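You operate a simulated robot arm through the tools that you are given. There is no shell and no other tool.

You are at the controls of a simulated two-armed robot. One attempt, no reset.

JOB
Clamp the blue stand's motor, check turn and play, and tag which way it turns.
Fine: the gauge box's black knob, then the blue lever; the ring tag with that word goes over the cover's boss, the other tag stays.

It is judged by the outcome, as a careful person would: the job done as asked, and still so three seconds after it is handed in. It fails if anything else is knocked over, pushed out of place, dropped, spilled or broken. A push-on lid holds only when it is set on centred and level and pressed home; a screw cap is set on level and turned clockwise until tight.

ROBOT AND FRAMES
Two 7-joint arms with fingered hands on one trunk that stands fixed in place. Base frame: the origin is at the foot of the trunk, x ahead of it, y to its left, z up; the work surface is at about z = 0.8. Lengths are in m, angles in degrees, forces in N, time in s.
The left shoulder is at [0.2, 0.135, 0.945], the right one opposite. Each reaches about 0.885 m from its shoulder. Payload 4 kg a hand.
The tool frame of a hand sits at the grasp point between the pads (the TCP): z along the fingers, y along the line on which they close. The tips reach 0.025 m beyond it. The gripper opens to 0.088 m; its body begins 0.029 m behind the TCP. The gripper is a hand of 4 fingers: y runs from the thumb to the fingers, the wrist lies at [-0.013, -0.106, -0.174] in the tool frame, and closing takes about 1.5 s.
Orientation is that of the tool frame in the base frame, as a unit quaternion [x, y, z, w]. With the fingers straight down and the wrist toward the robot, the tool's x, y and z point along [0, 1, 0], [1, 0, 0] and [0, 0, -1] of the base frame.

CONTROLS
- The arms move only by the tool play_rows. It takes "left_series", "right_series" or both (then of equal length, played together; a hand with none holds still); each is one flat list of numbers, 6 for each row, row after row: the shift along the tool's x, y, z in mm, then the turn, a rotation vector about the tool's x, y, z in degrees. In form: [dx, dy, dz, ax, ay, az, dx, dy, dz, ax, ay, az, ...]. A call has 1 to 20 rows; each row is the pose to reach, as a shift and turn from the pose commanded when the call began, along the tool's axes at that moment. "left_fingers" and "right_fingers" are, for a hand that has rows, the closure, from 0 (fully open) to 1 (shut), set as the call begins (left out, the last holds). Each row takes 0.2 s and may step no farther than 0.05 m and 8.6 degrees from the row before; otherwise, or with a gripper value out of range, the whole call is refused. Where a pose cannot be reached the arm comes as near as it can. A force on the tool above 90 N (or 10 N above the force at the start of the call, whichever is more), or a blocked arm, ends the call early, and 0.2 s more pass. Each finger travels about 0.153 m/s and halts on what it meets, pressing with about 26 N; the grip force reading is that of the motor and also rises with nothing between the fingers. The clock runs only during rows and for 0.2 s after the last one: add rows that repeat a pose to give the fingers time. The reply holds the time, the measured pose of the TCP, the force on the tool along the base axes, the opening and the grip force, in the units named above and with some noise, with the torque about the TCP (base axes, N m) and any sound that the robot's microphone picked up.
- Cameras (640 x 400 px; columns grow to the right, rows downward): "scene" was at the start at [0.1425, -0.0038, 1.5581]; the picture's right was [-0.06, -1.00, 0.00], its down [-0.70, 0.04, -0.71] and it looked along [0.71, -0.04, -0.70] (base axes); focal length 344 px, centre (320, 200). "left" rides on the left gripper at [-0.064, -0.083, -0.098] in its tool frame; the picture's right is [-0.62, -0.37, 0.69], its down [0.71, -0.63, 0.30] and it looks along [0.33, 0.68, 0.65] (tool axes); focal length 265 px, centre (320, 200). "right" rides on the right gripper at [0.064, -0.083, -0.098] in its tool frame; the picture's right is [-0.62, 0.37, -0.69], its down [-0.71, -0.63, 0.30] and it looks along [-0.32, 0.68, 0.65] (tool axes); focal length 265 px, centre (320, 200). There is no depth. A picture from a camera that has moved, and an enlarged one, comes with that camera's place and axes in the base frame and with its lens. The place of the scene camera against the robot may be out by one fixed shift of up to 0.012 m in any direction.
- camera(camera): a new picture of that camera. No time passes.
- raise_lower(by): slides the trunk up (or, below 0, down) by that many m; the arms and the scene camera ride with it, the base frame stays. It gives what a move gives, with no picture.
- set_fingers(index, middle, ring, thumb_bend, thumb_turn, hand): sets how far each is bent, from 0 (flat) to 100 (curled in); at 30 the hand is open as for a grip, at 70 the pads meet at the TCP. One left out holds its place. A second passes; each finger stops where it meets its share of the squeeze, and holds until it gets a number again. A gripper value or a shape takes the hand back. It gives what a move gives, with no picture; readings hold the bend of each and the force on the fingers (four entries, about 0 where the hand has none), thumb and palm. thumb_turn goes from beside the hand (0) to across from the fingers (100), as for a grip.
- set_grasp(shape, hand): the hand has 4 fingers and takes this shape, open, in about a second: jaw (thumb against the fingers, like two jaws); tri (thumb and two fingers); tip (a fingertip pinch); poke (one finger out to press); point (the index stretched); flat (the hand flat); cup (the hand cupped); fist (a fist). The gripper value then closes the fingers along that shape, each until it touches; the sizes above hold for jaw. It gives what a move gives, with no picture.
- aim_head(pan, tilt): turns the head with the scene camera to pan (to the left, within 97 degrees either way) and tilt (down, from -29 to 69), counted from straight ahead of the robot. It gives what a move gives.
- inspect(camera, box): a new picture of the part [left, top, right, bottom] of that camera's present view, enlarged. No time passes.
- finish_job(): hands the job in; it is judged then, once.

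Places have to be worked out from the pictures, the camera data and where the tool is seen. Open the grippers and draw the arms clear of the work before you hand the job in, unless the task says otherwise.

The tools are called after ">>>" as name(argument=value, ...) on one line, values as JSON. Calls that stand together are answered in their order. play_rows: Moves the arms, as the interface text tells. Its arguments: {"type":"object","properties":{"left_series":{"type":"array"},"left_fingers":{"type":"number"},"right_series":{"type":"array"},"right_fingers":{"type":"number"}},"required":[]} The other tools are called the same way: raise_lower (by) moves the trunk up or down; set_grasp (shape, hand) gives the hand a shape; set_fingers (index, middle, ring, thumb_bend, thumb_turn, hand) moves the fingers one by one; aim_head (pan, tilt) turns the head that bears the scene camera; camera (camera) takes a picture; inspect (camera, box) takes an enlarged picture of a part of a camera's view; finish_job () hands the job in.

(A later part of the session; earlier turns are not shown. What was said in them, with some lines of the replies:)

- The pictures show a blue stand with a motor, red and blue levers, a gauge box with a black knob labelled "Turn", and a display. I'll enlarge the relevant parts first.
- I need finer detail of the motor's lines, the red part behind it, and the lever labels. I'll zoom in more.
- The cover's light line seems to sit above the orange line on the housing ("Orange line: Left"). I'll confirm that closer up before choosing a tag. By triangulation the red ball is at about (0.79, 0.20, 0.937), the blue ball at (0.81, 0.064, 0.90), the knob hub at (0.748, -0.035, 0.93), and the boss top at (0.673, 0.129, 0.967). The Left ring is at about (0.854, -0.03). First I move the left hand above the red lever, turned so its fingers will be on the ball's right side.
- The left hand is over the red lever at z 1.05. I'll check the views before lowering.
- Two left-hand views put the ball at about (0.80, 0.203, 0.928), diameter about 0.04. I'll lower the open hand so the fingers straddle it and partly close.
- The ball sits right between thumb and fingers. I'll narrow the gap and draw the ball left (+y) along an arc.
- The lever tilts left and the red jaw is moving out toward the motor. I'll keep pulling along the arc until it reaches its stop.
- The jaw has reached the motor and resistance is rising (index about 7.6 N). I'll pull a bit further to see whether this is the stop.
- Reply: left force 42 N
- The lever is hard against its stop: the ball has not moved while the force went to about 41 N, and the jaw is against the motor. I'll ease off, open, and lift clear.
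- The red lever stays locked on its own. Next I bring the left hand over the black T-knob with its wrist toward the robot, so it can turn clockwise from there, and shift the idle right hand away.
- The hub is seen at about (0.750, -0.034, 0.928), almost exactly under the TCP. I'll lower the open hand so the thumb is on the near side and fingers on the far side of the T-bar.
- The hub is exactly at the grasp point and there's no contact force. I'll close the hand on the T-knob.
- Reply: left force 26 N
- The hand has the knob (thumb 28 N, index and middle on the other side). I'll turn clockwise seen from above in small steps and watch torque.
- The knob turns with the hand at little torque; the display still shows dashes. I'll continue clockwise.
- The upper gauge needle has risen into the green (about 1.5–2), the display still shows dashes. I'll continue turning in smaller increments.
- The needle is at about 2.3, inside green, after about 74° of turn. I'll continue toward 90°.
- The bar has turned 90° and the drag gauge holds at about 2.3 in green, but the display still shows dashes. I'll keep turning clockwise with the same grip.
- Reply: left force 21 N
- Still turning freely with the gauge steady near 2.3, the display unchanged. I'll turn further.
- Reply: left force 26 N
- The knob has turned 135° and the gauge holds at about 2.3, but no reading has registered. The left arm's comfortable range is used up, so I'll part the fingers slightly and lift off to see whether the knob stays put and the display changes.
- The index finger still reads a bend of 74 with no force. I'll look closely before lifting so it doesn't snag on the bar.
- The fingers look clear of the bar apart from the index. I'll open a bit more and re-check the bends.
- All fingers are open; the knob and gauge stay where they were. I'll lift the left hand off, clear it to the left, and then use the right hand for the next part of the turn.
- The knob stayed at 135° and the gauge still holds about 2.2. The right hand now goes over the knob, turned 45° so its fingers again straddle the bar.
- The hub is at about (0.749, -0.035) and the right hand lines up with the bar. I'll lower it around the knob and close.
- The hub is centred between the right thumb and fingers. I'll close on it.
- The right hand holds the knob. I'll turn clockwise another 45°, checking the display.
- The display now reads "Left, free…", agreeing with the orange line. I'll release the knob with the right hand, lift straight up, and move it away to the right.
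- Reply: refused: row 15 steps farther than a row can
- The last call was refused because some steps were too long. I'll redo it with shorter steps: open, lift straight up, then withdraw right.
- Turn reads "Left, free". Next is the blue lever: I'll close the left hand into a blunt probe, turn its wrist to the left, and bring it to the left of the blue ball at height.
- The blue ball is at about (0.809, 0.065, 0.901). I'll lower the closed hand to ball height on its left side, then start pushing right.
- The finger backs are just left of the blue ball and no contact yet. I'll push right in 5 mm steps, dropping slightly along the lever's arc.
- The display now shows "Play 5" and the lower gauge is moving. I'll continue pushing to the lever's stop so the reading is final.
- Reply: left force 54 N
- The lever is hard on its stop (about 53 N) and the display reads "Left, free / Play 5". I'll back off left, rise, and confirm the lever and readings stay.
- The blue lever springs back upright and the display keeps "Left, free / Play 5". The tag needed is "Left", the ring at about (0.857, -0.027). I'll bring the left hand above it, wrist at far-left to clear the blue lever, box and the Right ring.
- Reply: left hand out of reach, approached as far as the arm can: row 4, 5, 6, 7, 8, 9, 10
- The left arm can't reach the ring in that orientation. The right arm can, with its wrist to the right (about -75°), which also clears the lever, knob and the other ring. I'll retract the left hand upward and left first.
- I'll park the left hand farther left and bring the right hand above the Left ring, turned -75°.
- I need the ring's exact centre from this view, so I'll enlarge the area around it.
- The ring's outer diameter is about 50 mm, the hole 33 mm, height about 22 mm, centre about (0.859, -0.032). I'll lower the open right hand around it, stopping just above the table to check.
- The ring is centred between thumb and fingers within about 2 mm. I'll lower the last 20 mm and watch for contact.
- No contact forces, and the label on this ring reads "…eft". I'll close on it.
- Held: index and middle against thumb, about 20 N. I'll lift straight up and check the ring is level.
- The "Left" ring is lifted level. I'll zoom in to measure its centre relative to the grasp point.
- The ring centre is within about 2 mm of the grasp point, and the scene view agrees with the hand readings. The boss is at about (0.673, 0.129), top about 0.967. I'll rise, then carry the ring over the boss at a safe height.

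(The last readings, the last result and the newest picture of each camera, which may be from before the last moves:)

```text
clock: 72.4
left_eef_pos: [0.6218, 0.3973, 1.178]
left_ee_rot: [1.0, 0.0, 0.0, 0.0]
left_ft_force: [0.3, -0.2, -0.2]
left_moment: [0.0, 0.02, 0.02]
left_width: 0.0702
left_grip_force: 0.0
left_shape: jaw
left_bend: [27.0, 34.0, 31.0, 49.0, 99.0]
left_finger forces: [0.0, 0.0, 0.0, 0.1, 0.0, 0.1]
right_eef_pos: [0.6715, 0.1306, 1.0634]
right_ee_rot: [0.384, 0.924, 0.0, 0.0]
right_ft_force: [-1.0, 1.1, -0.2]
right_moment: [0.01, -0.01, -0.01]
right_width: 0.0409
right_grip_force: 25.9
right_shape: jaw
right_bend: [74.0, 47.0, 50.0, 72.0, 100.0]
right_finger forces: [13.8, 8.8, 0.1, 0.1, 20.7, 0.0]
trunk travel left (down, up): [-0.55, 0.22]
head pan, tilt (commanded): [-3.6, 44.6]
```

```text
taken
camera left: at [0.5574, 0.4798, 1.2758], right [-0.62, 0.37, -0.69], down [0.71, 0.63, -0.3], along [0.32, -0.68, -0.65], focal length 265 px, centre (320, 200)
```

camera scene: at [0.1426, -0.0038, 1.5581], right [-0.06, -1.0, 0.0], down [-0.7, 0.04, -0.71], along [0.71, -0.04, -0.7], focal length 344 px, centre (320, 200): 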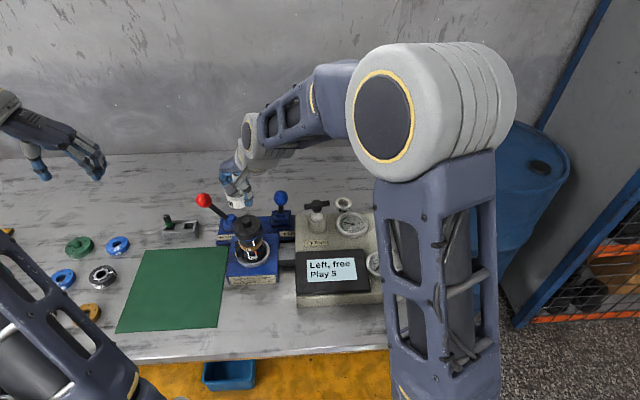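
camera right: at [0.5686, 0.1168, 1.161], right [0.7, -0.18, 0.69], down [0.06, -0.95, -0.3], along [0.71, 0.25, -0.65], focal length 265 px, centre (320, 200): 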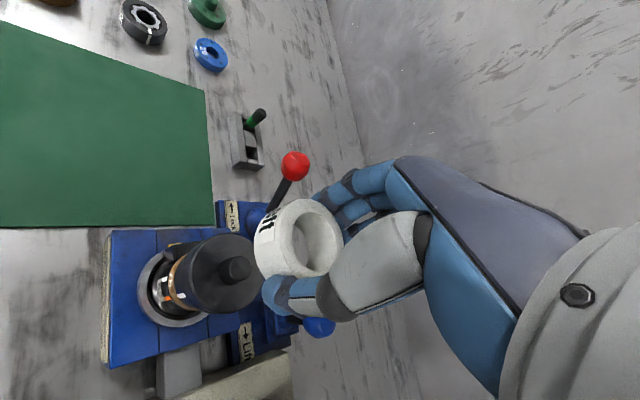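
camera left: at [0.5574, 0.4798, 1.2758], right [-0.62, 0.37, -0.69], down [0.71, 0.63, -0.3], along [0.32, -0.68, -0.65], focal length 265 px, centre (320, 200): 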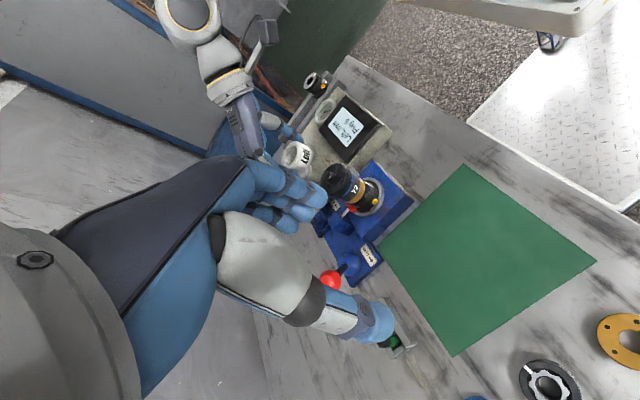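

I'll zoom in to compare the ring and boss positions from both cameras.

>>> inspect(camera="right", box=[160, 180, 360, 340])

>>> inspect(camera="scene", box=[215, 165, 275, 265])

>>> inspect(camera="left", box=[260, 120, 420, 240])

```text
2.50 times, centred on (260, 260) of right
camera zoom: at [0.5686, 0.1168, 1.161], right [0.7, -0.18, 0.69], down [0.06, -0.95, -0.3], along [0.71, 0.25, -0.65], focal length 664 px, centre (470, 50)
```

zoom: 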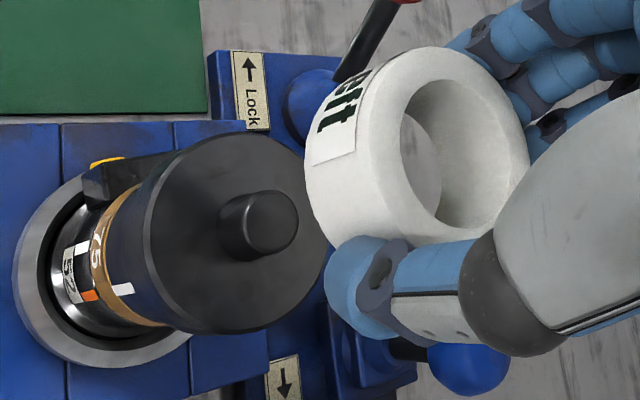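

```text
4.00 times, centred on (245, 215) of scene
camera zoom: at [0.1426, -0.0038, 1.5581], right [-0.06, -1.0, 0.0], down [-0.7, 0.04, -0.71], along [0.71, -0.04, -0.7], focal length 1376 px, centre (620, 140)
```

zoom: 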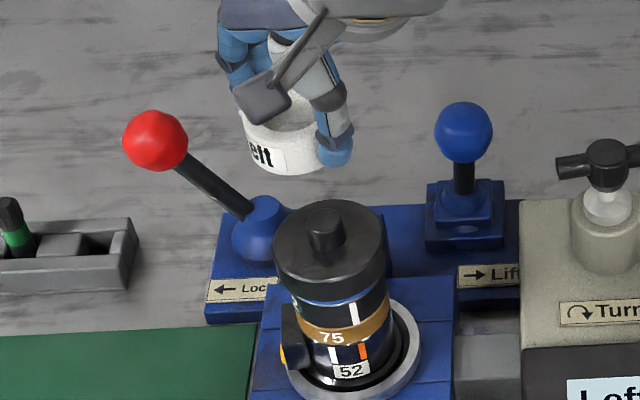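

```text
3.33 times, centred on (340, 180) of left
camera zoom: at [0.5574, 0.4798, 1.2758], right [-0.62, 0.37, -0.69], down [0.71, 0.63, -0.3], along [0.32, -0.68, -0.65], focal length 885 px, centre (253, 267)
```

zoom: 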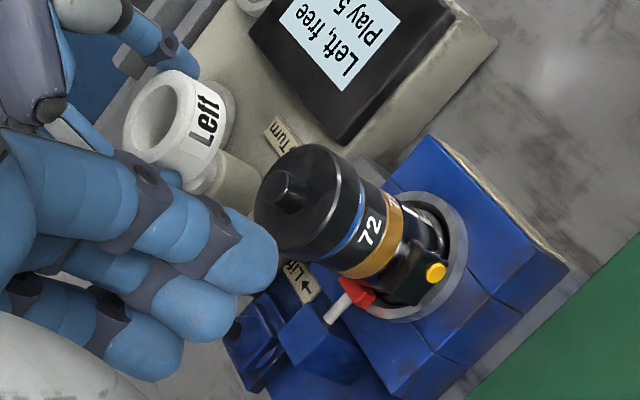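

From the same image the boss lies about 4.7 mm off the ring's centre along tool -x. I'll correct that and lower to just above the boss for a close check.

>>> play_rows(right_series=[-2.5, -0.3, 10, 0, 0, 0, -4.7, -0.6, 20, 0, 0, 0, -4.7, -0.6, 30, 0, 0, 0, -4.7, -0.6, 40, 0, 0, 0, -4.7, -0.6, 46, 0, 0, 0, -4.7, -0.6, 46, 0, 0, 0])

>>> camera(camera="right")

>>> inspect(camera="scene", box=[215, 180, 275, 270])

>>> inspect(camera="left", box=[260, 120, 420, 240])

```text
clock: 73.8
left_eef_pos: [0.6215, 0.3969, 1.1775]
left_ee_rot: [1.0, 0.001, 0.0, 0.0]
left_ft_force: [-0.9, 0.5, -0.9]
left_moment: [-0.03, -0.01, -0.03]
left_width: 0.0704
left_grip_force: 0.1
left_shape: jaw
left_bend: [27.0, 34.0, 31.0, 49.0, 99.0]
left_finger forces: [0.0, 0.1, 0.0, 0.0, 0.1, 0.1]
right_eef_pos: [0.6754, 0.1254, 1.017]
right_ee_rot: [0.383, 0.924, 0.0, -0.001]
right_ft_force: [-0.6, 0.1, -0.3]
right_moment: [0.0, 0.01, -0.02]
right_width: 0.0406
right_grip_force: 26.4
right_shape: jaw
right_bend: [74.0, 47.0, 50.0, 72.0, 100.0]
right_finger forces: [13.8, 8.7, 0.0, 0.1, 20.7, 0.0]
trunk travel left (down, up): [-0.55, 0.22]
head pan, tilt (commanded): [-3.6, 44.6]
```

```text
taken
camera right: at [0.5722, 0.1112, 1.1146], right [0.7, -0.18, 0.69], down [0.06, -0.95, -0.3], along [0.71, 0.25, -0.65], focal length 265 px, centre (320, 200)
```

right: 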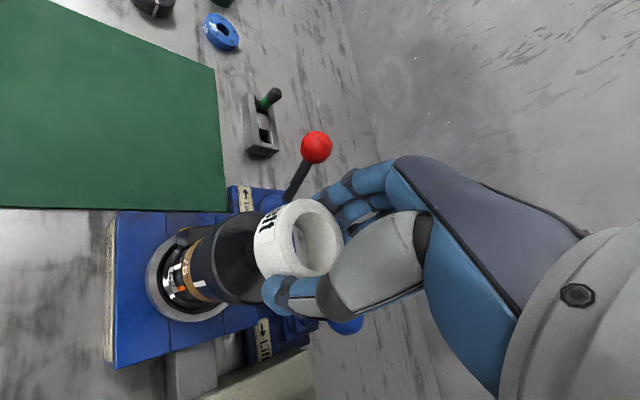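

```text
4.44 times, centred on (245, 225) of scene
camera zoom: at [0.1425, -0.0037, 1.5581], right [-0.06, -1.0, 0.0], down [-0.7, 0.04, -0.71], along [0.71, -0.04, -0.7], focal length 1529 px, centre (653, 89)
```

zoom: 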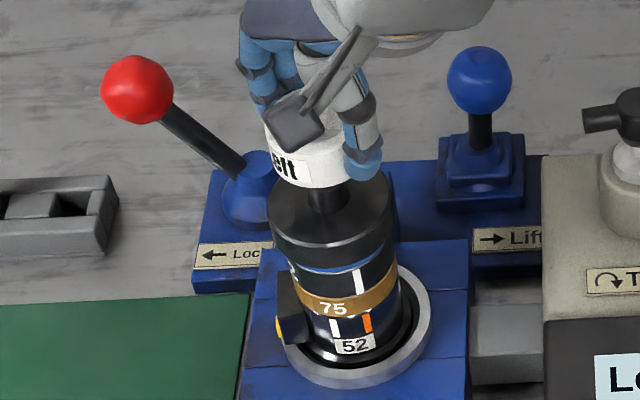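

```text
3.33 times, centred on (340, 180) of left
camera zoom: at [0.5574, 0.4799, 1.2758], right [-0.62, 0.37, -0.69], down [0.71, 0.63, -0.3], along [0.32, -0.68, -0.65], focal length 885 px, centre (253, 267)
```

zoom: 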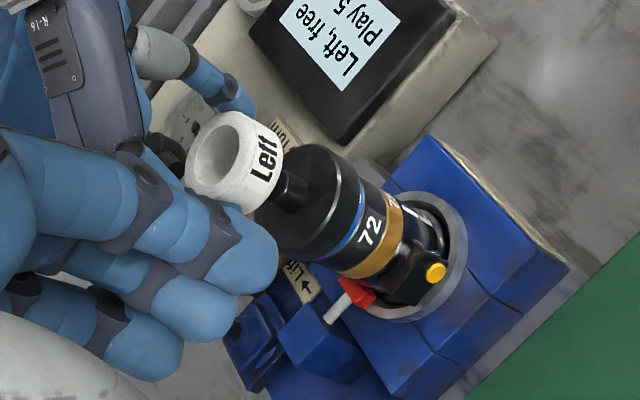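

The ring hovers just above the boss. I'll zoom tightly to measure the remaining offset.

>>> inspect(camera="scene", box=[228, 195, 264, 245])

>>> inspect(camera="left", box=[310, 145, 370, 200])

>>> inspect(camera="right", box=[190, 180, 360, 320])

```text
8.00 times, centred on (246, 220) of scene
camera zoom: at [0.1425, -0.0037, 1.5581], right [-0.06, -1.0, 0.0], down [-0.7, 0.04, -0.71], along [0.71, -0.04, -0.7], focal length 2752 px, centre (912, 40)
```

zoom: 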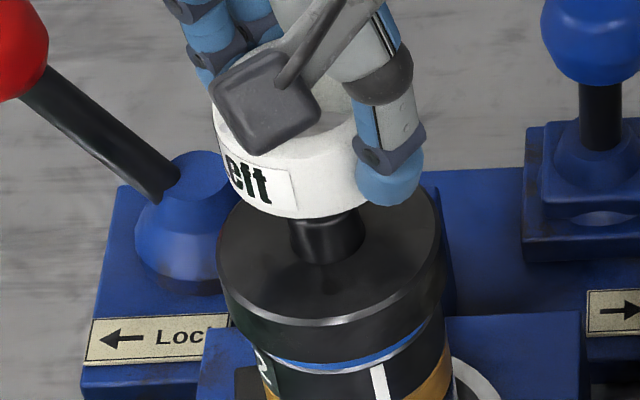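

```text
7.27 times, centred on (340, 172) of left
camera zoom: at [0.5574, 0.4799, 1.2758], right [-0.62, 0.37, -0.69], down [0.71, 0.63, -0.3], along [0.32, -0.68, -0.65], focal length 1930 px, centre (174, 400)
```

zoom: 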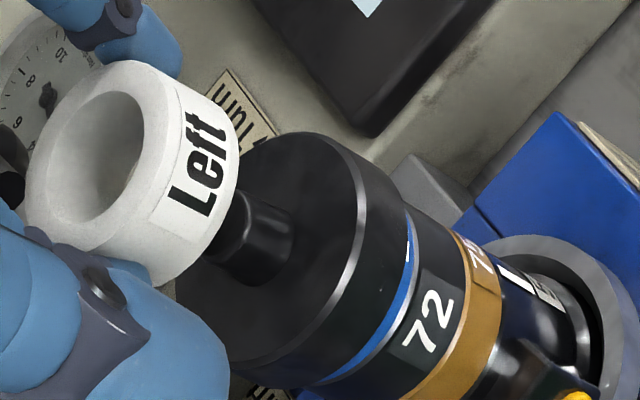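

```text
2.86 times, centred on (275, 250) of right
camera zoom: at [0.5722, 0.1112, 1.1146], right [0.7, -0.18, 0.69], down [0.06, -0.95, -0.3], along [0.71, 0.25, -0.65], focal length 758 px, centre (449, 57)
```

zoom: 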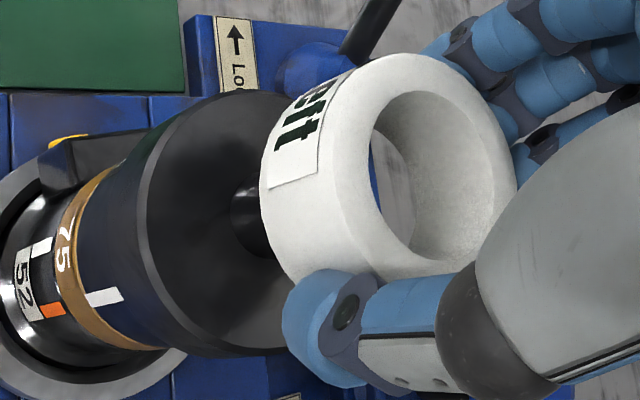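

All views agree the ring is aligned with the boss to within about 2 mm, and the hole has about 5 mm of clearance all round. I'll nudge about 1 mm right and lower until the ring starts over the boss.

>>> play_rows(right_series=[-0.7, -0.7, 5, 0, 0, 0, -0.7, -0.7, 10, 0, 0, 0, -0.7, -0.7, 15, 0, 0, 0, -0.7, -0.7, 20, 0, 0, 0, -0.7, -0.7, 24, 0, 0, 0, -0.7, -0.7, 24, 0, 0, 0])

>>> inspect(camera="scene", box=[228, 195, 264, 245])

>>> inspect(camera="left", box=[310, 145, 370, 200])

>>> inspect(camera="right", box=[190, 180, 360, 320])

```text
clock: 75.2
left_eef_pos: [0.622, 0.3962, 1.1789]
left_ee_rot: [1.0, 0.0, -0.001, 0.0]
left_ft_force: [0.2, -0.4, 0.0]
left_moment: [-0.01, -0.02, -0.04]
left_width: 0.0703
left_grip_force: 0.0
left_shape: jaw
left_bend: [27.0, 34.0, 31.0, 49.0, 99.0]
left_finger forces: [0.0, 0.0, 0.0, 0.1, 0.0, 0.0]
right_eef_pos: [0.6757, 0.1262, 0.9937]
right_ee_rot: [0.383, 0.924, 0.0, 0.0]
right_ft_force: [0.0, 0.5, -0.1]
right_moment: [0.01, 0.01, 0.02]
right_width: 0.0408
right_grip_force: 26.0
right_shape: jaw
right_bend: [74.0, 47.0, 50.0, 72.0, 100.0]
right_finger forces: [13.8, 8.8, 0.1, 0.0, 20.6, 0.1]
trunk travel left (down, up): [-0.55, 0.22]
head pan, tilt (commanded): [-3.6, 44.6]
```

```text
8.00 times, centred on (246, 220) of scene
camera zoom: at [0.1425, -0.0037, 1.5581], right [-0.06, -1.0, 0.0], down [-0.7, 0.04, -0.71], along [0.71, -0.04, -0.7], focal length 2752 px, centre (912, 40)
```

zoom: 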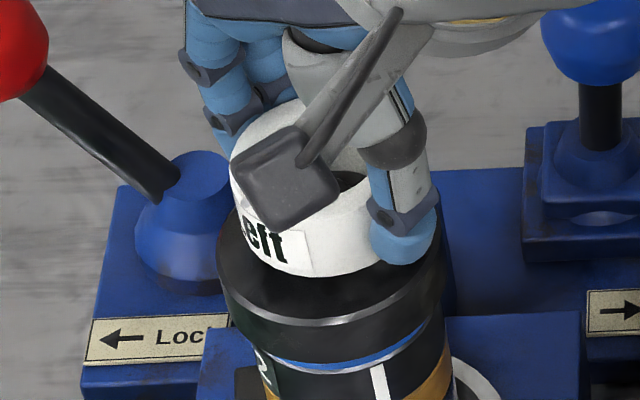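

```text
7.27 times, centred on (340, 172) of left
camera zoom: at [0.5574, 0.4799, 1.2758], right [-0.62, 0.37, -0.69], down [0.71, 0.63, -0.3], along [0.32, -0.68, -0.65], focal length 1930 px, centre (174, 400)
```

zoom: 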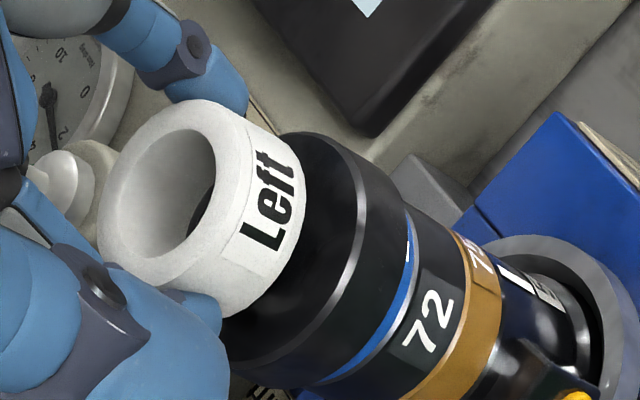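

```text
2.86 times, centred on (275, 250) of right
camera zoom: at [0.5718, 0.1107, 1.0905], right [0.7, -0.18, 0.69], down [0.06, -0.95, -0.3], along [0.71, 0.25, -0.65], focal length 758 px, centre (449, 57)
```

zoom: 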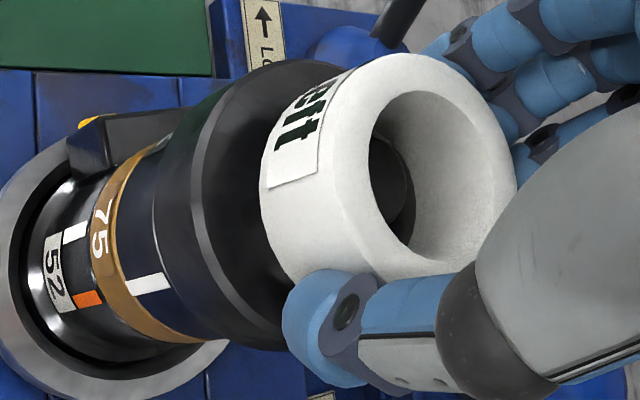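

The ring is around the boss with no contact force. I'll zoom in to check centring before lowering fully.

>>> inspect(camera="right", box=[280, 190, 350, 260])

>>> inspect(camera="left", box=[320, 155, 360, 195])

```text
5.71 times, centred on (315, 225) of right
camera zoom: at [0.5718, 0.1107, 1.0905], right [0.7, -0.18, 0.69], down [0.06, -0.95, -0.3], along [0.71, 0.25, -0.65], focal length 1517 px, centre (349, 57)
```

zoom: 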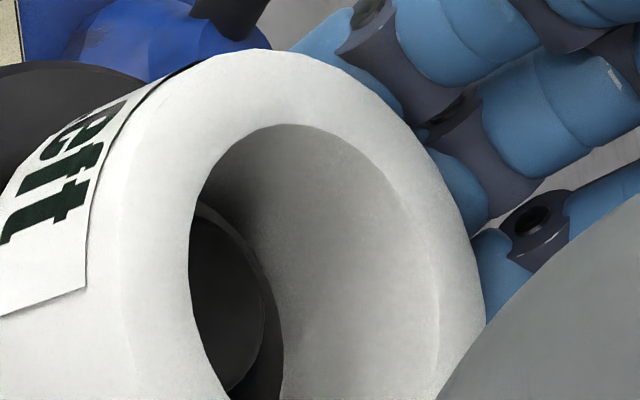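

```text
10.00 times, centred on (340, 175) of left
camera zoom: at [0.5574, 0.4799, 1.2758], right [-0.62, 0.37, -0.69], down [0.71, 0.63, -0.3], along [0.32, -0.68, -0.65], focal length 2654 px, centre (120, 450)
```

zoom: 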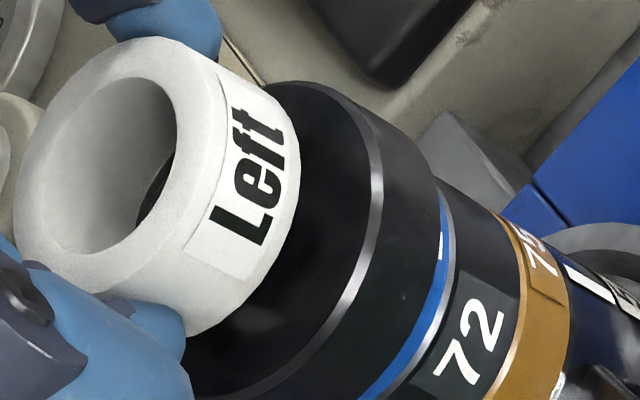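

The boss is clearly inside the hole, with the ring perhaps 2 mm right of centre. I'll nudge 1.5 mm left and lower another 7 mm, watching the force.

>>> play_rows(right_series=[1.1, 1.1, 0, 0, 0, 0, 1.1, 1.1, 2, 0, 0, 0, 1.1, 1.1, 4, 0, 0, 0, 1.1, 1.1, 6, 0, 0, 0, 1.1, 1.1, 7, 0, 0, 0, 1.1, 1.1, 7, 0, 0, 0])

>>> inspect(camera="scene", box=[228, 195, 264, 245])

>>> inspect(camera="right", box=[230, 190, 350, 290])

>>> inspect(camera="left", box=[320, 155, 370, 195])

```text
clock: 76.6
left_eef_pos: [0.6232, 0.397, 1.1769]
left_ee_rot: [1.0, 0.0, 0.0, 0.001]
left_ft_force: [0.2, -0.8, 0.0]
left_moment: [0.01, 0.04, 0.01]
left_width: 0.07
left_grip_force: 0.2
left_shape: jaw
left_bend: [27.0, 34.0, 31.0, 49.0, 99.0]
left_finger forces: [0.0, 0.0, 0.0, 0.1, 0.1, 0.1]
right_eef_pos: [0.6771, 0.1266, 0.9857]
right_ee_rot: [0.383, 0.924, 0.0, 0.001]
right_ft_force: [0.6, 0.6, 0.3]
right_moment: [0.02, -0.02, -0.04]
right_width: 0.0407
right_grip_force: 26.0
right_shape: jaw
right_bend: [74.0, 47.0, 50.0, 72.0, 100.0]
right_finger forces: [13.8, 8.8, 0.0, 0.0, 20.7, 0.0]
trunk travel left (down, up): [-0.55, 0.22]
head pan, tilt (commanded): [-3.6, 44.6]
```

```text
8.00 times, centred on (246, 220) of scene
camera zoom: at [0.1425, -0.0037, 1.5581], right [-0.06, -1.0, 0.0], down [-0.7, 0.04, -0.71], along [0.71, -0.04, -0.7], focal length 2752 px, centre (912, 40)
```

zoom: 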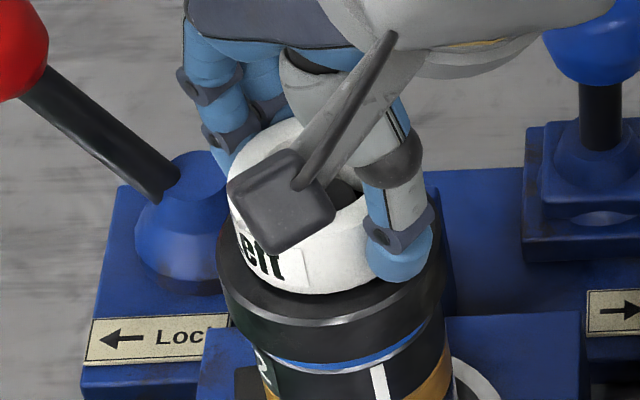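

```text
4.00 times, centred on (290, 240) of right
camera zoom: at [0.5725, 0.1129, 1.0825], right [0.7, -0.18, 0.69], down [0.06, -0.95, -0.3], along [0.71, 0.25, -0.65], focal length 1062 px, centre (440, 40)
```

zoom: 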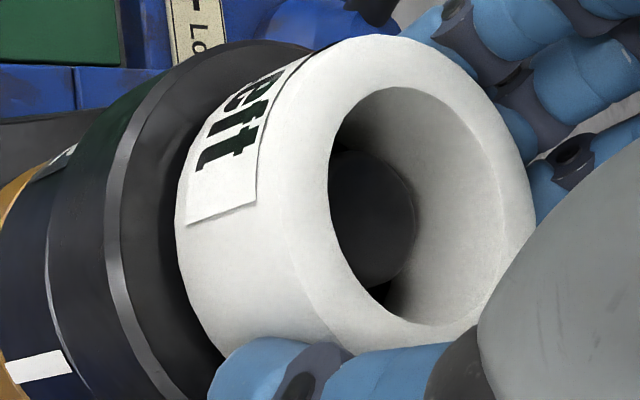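

```text
10.00 times, centred on (345, 175) of left
camera zoom: at [0.5574, 0.4799, 1.2758], right [-0.62, 0.37, -0.69], down [0.71, 0.63, -0.3], along [0.32, -0.68, -0.65], focal length 2654 px, centre (70, 450)
```

zoom: 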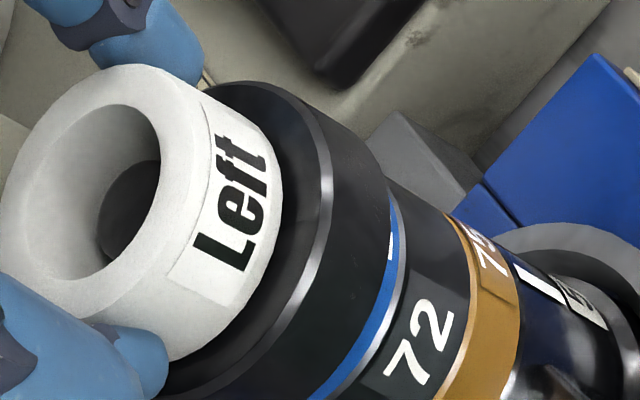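

Still no contact, and the boss is visible within the hole. I'll lower in 1 mm steps until a slight contact force appears.

>>> play_rows(right_series=[0, 0, 1, 0, 0, 0, 0, 0, 2, 0, 0, 0, 0, 0, 3, 0, 0, 0, 0, 0, 3, 0, 0, 0])

>>> inspect(camera="scene", box=[228, 195, 264, 245])

>>> inspect(camera="left", box=[320, 155, 370, 195])

```text
clock: 77.6
left_eef_pos: [0.6222, 0.3956, 1.1767]
left_ee_rot: [1.0, 0.0, 0.0, 0.0]
left_ft_force: [-0.6, 0.4, 0.2]
left_moment: [0.0, -0.01, -0.02]
left_width: 0.0701
left_grip_force: 0.0
left_shape: jaw
left_bend: [27.0, 34.0, 31.0, 49.0, 99.0]
left_finger forces: [0.0, 0.0, 0.0, 0.0, 0.1, 0.1]
right_eef_pos: [0.6769, 0.1269, 0.9832]
right_ee_rot: [0.383, 0.924, 0.0, 0.0]
right_ft_force: [0.1, 0.4, 6.4]
right_moment: [0.07, -0.1, -0.01]
right_width: 0.0407
right_grip_force: 26.1
right_shape: jaw
right_bend: [74.0, 47.0, 50.0, 72.0, 100.0]
right_finger forces: [14.1, 9.2, 0.1, 0.0, 21.1, 0.1]
trunk travel left (down, up): [-0.55, 0.22]
head pan, tilt (commanded): [-3.6, 44.6]
```

```text
8.00 times, centred on (246, 220) of scene
camera zoom: at [0.1424, -0.0038, 1.5582], right [-0.06, -1.0, 0.0], down [-0.7, 0.04, -0.71], along [0.71, -0.04, -0.7], focal length 2752 px, centre (912, 40)
```

zoom: 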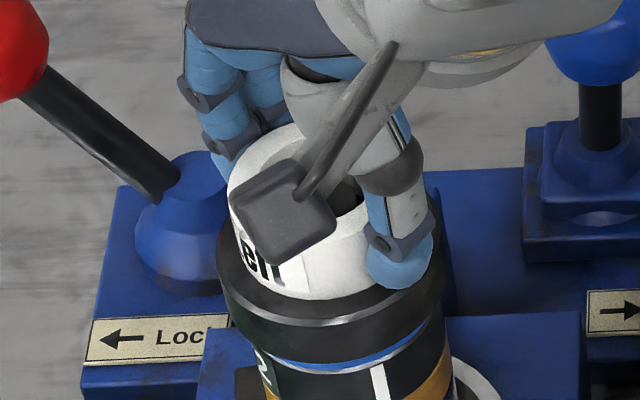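

```text
10.00 times, centred on (345, 175) of left
camera zoom: at [0.5573, 0.4798, 1.276], right [-0.62, 0.37, -0.69], down [0.71, 0.63, -0.3], along [0.32, -0.68, -0.65], focal length 2654 px, centre (70, 450)
```

zoom: 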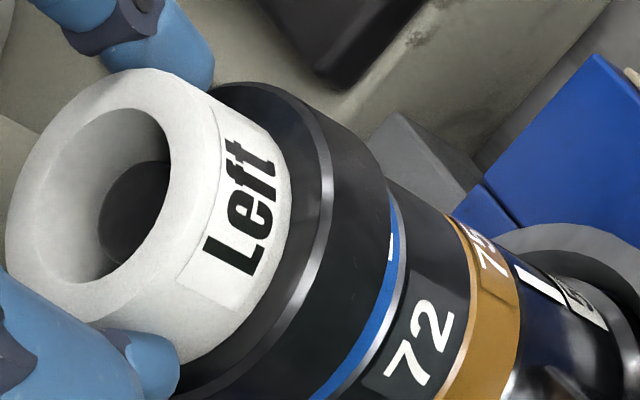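

Contact at 6 N with the ring's underside at about 0.953, matching the cover's top, so the ring is seated around the boss. I'll open the hand without moving.

>>> play_rows(right_series=[0, 0, 0, 0, 0, 0, 0, 0, 0, 0, 0, 0, 0, 0, 0, 0, 0, 0, 0, 0, 0, 0, 0, 0, 0, 0, 0, 0, 0, 0, 0, 0, 0, 0, 0, 0], right_fingers=0.1)

>>> inspect(camera="scene", box=[228, 195, 264, 245])

>>> camera(camera="right")

>>> inspect(camera="left", box=[300, 135, 380, 205])

```text
clock: 79.0
left_eef_pos: [0.6219, 0.3971, 1.1778]
left_ee_rot: [1.0, 0.0, 0.0, -0.001]
left_ft_force: [-1.3, 0.0, -0.2]
left_moment: [0.01, 0.0, 0.02]
left_width: 0.0701
left_grip_force: 0.0
left_shape: jaw
left_bend: [27.0, 34.0, 31.0, 49.0, 99.0]
left_finger forces: [0.0, 0.1, 0.0, 0.0, 0.0, 0.0]
right_eef_pos: [0.6756, 0.1275, 0.982]
right_ee_rot: [0.383, 0.924, 0.0, 0.001]
right_ft_force: [-0.6, -0.1, 0.3]
right_moment: [-0.01, 0.02, -0.03]
right_width: 0.079
right_grip_force: 0.1
right_shape: jaw
right_bend: [30.0, 32.0, 30.0, 34.0, 98.0]
right_finger forces: [0.1, 0.0, 0.0, 0.0, 0.0, 0.0]
trunk travel left (down, up): [-0.55, 0.22]
head pan, tilt (commanded): [-3.6, 44.6]
```

```text
8.00 times, centred on (246, 220) of scene
camera zoom: at [0.1425, -0.0037, 1.5581], right [-0.06, -1.0, 0.0], down [-0.7, 0.04, -0.71], along [0.71, -0.04, -0.7], focal length 2752 px, centre (912, 40)
```

zoom: 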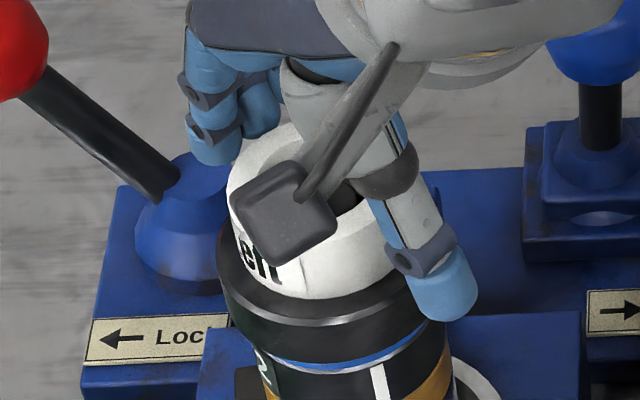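

```text
taken
camera right: at [0.5719, 0.1128, 1.0794], right [0.7, -0.18, 0.69], down [0.06, -0.95, -0.3], along [0.71, 0.25, -0.65], focal length 265 px, centre (320, 200)
```

right: 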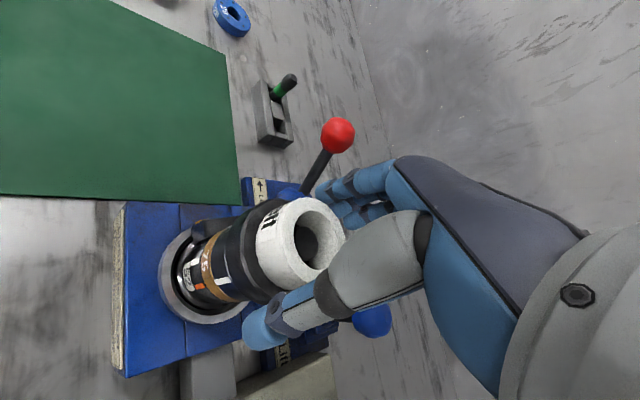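

```text
5.71 times, centred on (340, 170) of left
camera zoom: at [0.5574, 0.4799, 1.2758], right [-0.62, 0.37, -0.69], down [0.71, 0.63, -0.3], along [0.32, -0.68, -0.65], focal length 1517 px, centre (206, 371)
```

zoom: 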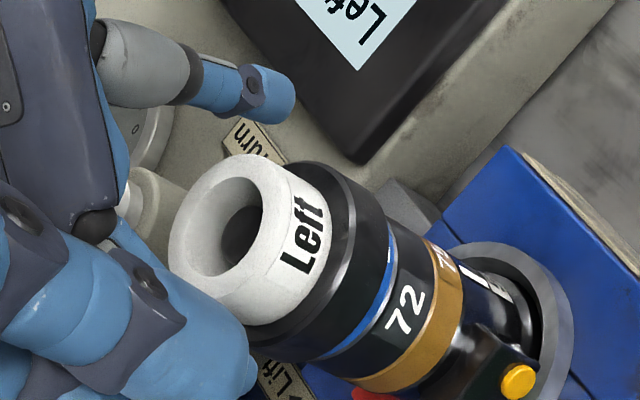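

The ring sits around the boss and the fingers are clear. I'll lift the right hand straight up and check.

>>> play_rows(right_series=[0, 0, -5, 0, 0, 0, 0, 0, -12, 0, 0, 0, 0, 0, -22, 0, 0, 0, 0, 0, -35, 0, 0, 0, 0, 0, -55, 0, 0, 0, 0, 0, -80, 0, 0, 0, 0, 0, -110, 0, 0, 0, 0, 0, -140, 0, 0, 0], right_fingers=0.05)

>>> inspect(camera="scene", box=[200, 170, 300, 290])

>>> inspect(camera="left", box=[300, 135, 380, 205])

>>> inspect(camera="right", box=[130, 200, 290, 320])

```text
clock: 80.8
left_eef_pos: [0.6236, 0.3952, 1.1779]
left_ee_rot: [1.0, 0.0, 0.0, 0.0]
left_ft_force: [0.5, -0.5, 0.1]
left_moment: [0.01, 0.04, 0.0]
left_width: 0.0703
left_grip_force: 0.0
left_shape: jaw
left_bend: [27.0, 34.0, 31.0, 49.0, 99.0]
left_finger forces: [0.0, 0.1, 0.1, 0.0, 0.0, 0.1]
right_eef_pos: [0.6748, 0.1286, 1.1233]
right_ee_rot: [0.383, 0.924, 0.0, 0.0]
right_ft_force: [0.5, 1.0, -1.3]
right_moment: [-0.02, 0.01, 0.02]
right_width: 0.0832
right_grip_force: 0.0
right_shape: jaw
right_bend: [32.0, 31.0, 30.0, 31.0, 98.0]
right_finger forces: [0.0, 0.0, 0.0, 0.1, 0.0, 0.1]
trunk travel left (down, up): [-0.55, 0.22]
head pan, tilt (commanded): [-3.6, 44.6]
```

```text
3.33 times, centred on (250, 230) of scene
camera zoom: at [0.1427, -0.0037, 1.5581], right [-0.06, -1.0, 0.0], down [-0.7, 0.04, -0.71], along [0.71, -0.04, -0.7], focal length 1147 px, centre (553, 100)
```

zoom: 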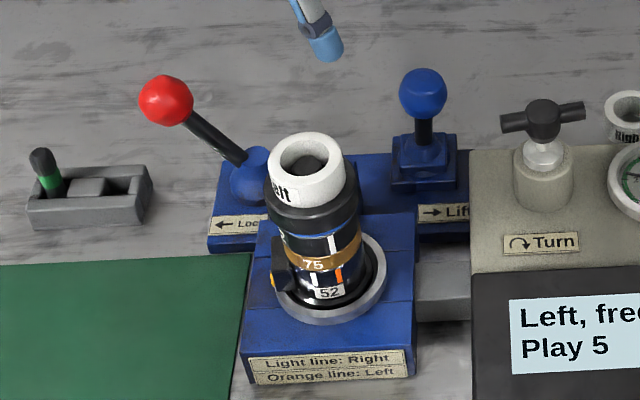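

```text
5.71 times, centred on (340, 170) of left
camera zoom: at [0.5575, 0.4799, 1.2758], right [-0.62, 0.37, -0.69], down [0.71, 0.63, -0.3], along [0.32, -0.68, -0.65], focal length 1517 px, centre (206, 371)
```

zoom: 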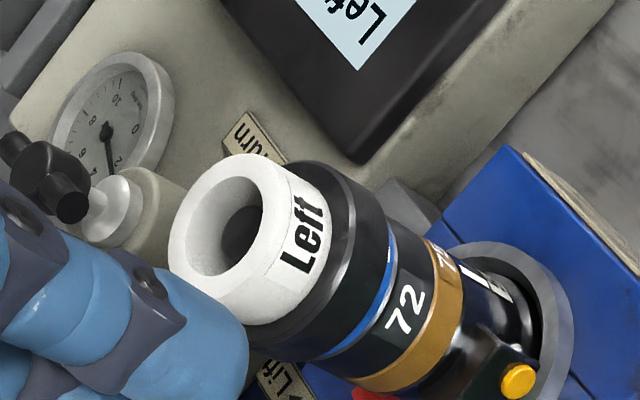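

```text
3.33 times, centred on (210, 260) of right
camera zoom: at [0.5712, 0.1146, 1.2203], right [0.7, -0.18, 0.69], down [0.06, -0.95, -0.3], along [0.71, 0.25, -0.65], focal length 885 px, centre (687, 0)
```

zoom: 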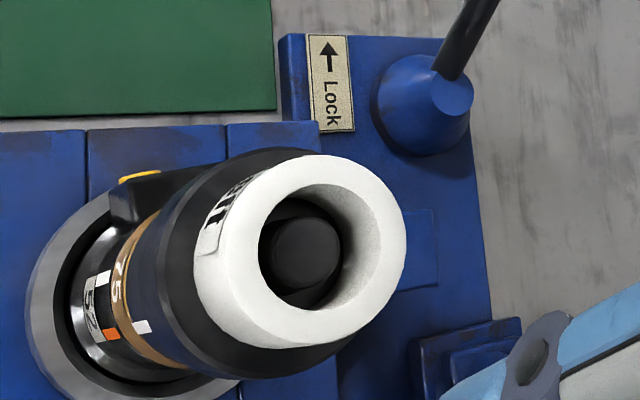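

The "Left" ring sits level around the boss, the red lever is still locked, and the display reads "Left, free / Play 5". I'll withdraw the right arm and open both hands.

>>> play_rows(right_series=[0, 0, -20, 0, 0, 0, -13.5, -28.8, -40, 0, 0, 4.1, -27, -57.5, -60, 0, 0, 8.2, -40.4, -86.3, -80, 0, 0, 12.3, -53.9, -115, -80, 0, 0, 16.4, -67.4, -143.8, -80, 0, 0, 20.5, -80.8, -172.6, -80, 0, 0, 24.5, -94.3, -201.3, -80, 0, 0, 28.6, -107.8, -230, -80, 0, 0, 32.7, -121.3, -258.9, -80, 0, 0, 36.8, -134.7, -287.6, -80, 0, 0, 40.9, -148.2, -316.4, -80, 0, 0, 45, -148.2, -316.4, -80, 0, 0, 45], left_series=[0, -2, 0, 0, 0, 0, 0, -4, 0, 0, 0, 0, 0, -6, 0, 0, 0, 0, 0, -8, 0, 0, 0, 0, 0, -10, 0, 0, 0, 0, 0, -10, 0, 0, 0, 0, 0, -10, 0, 0, 0, 0, 0, -10, 0, 0, 0, 0, 0, -10, 0, 0, 0, 0, 0, -10, 0, 0, 0, 0, 0, -10, 0, 0, 0, 0, 0, -10, 0, 0, 0, 0, 0, -10, 0, 0, 0, 0], right_fingers=0, left_fingers=0)

>>> camera(camera="scene")

>>> inspect(camera="scene", box=[190, 170, 400, 310])

>>> inspect(camera="scene", box=[228, 200, 290, 290])

```text
clock: 83.6
left_eef_pos: [0.6221, 0.407, 1.179]
left_ee_rot: [1.0, 0.0, 0.0, 0.0]
left_ft_force: [-1.3, -0.2, -0.1]
left_moment: [0.01, 0.01, 0.02]
left_width: 0.088
left_grip_force: 0.0
left_shape: jaw
left_bend: [30.0, 30.0, 30.0, 30.0, 98.0]
left_finger forces: [0.1, 0.0, 0.0, 0.1, 0.1, 0.1]
right_eef_pos: [0.5565, -0.2047, 1.2043]
right_ee_rot: [0.708, 0.706, 0.0, 0.0]
right_ft_force: [0.1, -0.7, -0.2]
right_moment: [-0.01, -0.04, -0.01]
right_width: 0.0875
right_grip_force: 0.0
right_shape: jaw
right_bend: [30.0, 30.0, 30.0, 30.0, 98.0]
right_finger forces: [0.0, 0.1, 0.0, 0.1, 0.1, 0.1]
trunk travel left (down, up): [-0.55, 0.22]
head pan, tilt (commanded): [-3.6, 44.6]
```

```text
taken
camera scene: at [0.1425, -0.0037, 1.5581], right [-0.06, -1.0, 0.0], down [-0.7, 0.04, -0.71], along [0.71, -0.04, -0.7], focal length 344 px, centre (320, 200)
```

scene: 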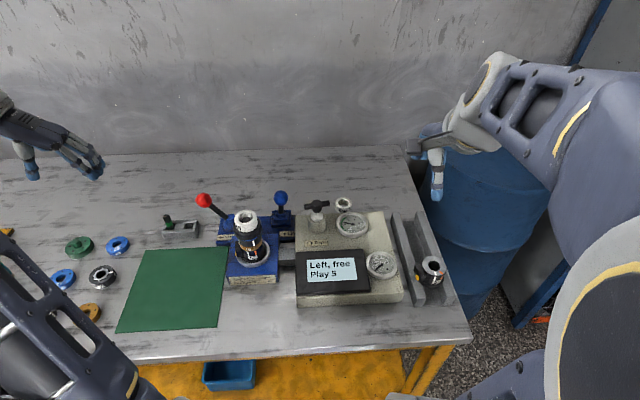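

```text
2.86 times, centred on (295, 240) of scene
camera zoom: at [0.1425, -0.0037, 1.5581], right [-0.06, -1.0, 0.0], down [-0.7, 0.04, -0.71], along [0.71, -0.04, -0.7], focal length 983 px, centre (391, 86)
```

zoom: 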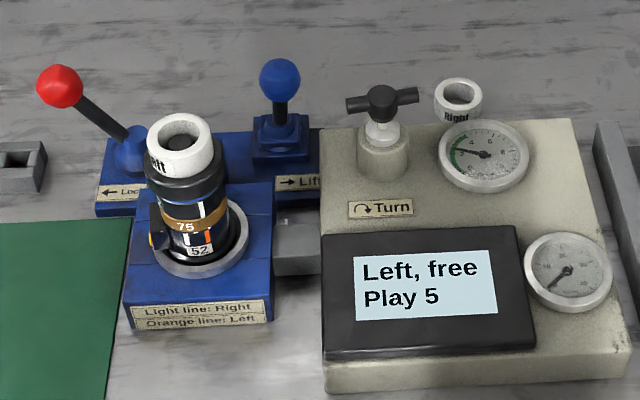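

```text
4.44 times, centred on (259, 245) of scene
camera zoom: at [0.1425, -0.0037, 1.5581], right [-0.06, -1.0, 0.0], down [-0.7, 0.04, -0.71], along [0.71, -0.04, -0.7], focal length 1529 px, centre (591, 0)
```

zoom: 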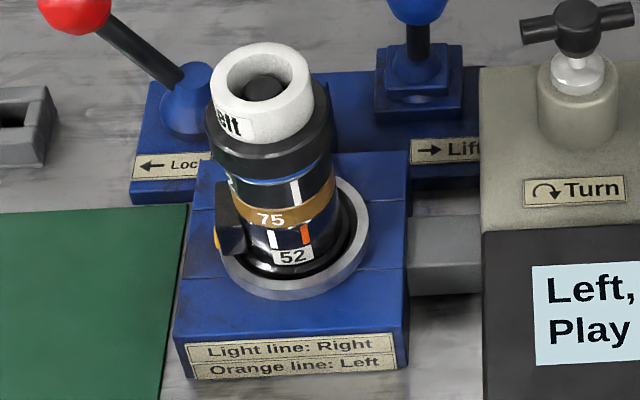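

Everything is as asked. The motor is clamped, the display reads "Left, free / Play 5", and the cover line matches the orange "Left" line. The "Left" tag is over the boss, the "Right" tag is where it was, and both hands are open and clear. I'm handing the job in.

>>> finish_job()

```text
The job is handed in.
```

The job is done and handed in. The motor on the blue stand turns left, and the "Left" tag is on its cover boss.

- **Clamp:** I pushed the red lever left to its stop. It stays locked, with the jaw against the motor.
- **Turn:** The black knob needed about 180° clockwise before the display gave a result, "Left, free". The upper gauge settled at about 2.2, in the green. The mark on the cover also lines up with the orange line, which the stand's label gives as left.
- **Play:** I pushed the blue lever right to its stop and the display read "Play 5". The lever sprang back upright when released, and the reading stayed.
- **Tags:** The "Left" ring sits level on the cover around the boss. The "Right" ring is still in its place.

In the final pictures nothing else had been moved or knocked over. Both hands are open and clear of the work.
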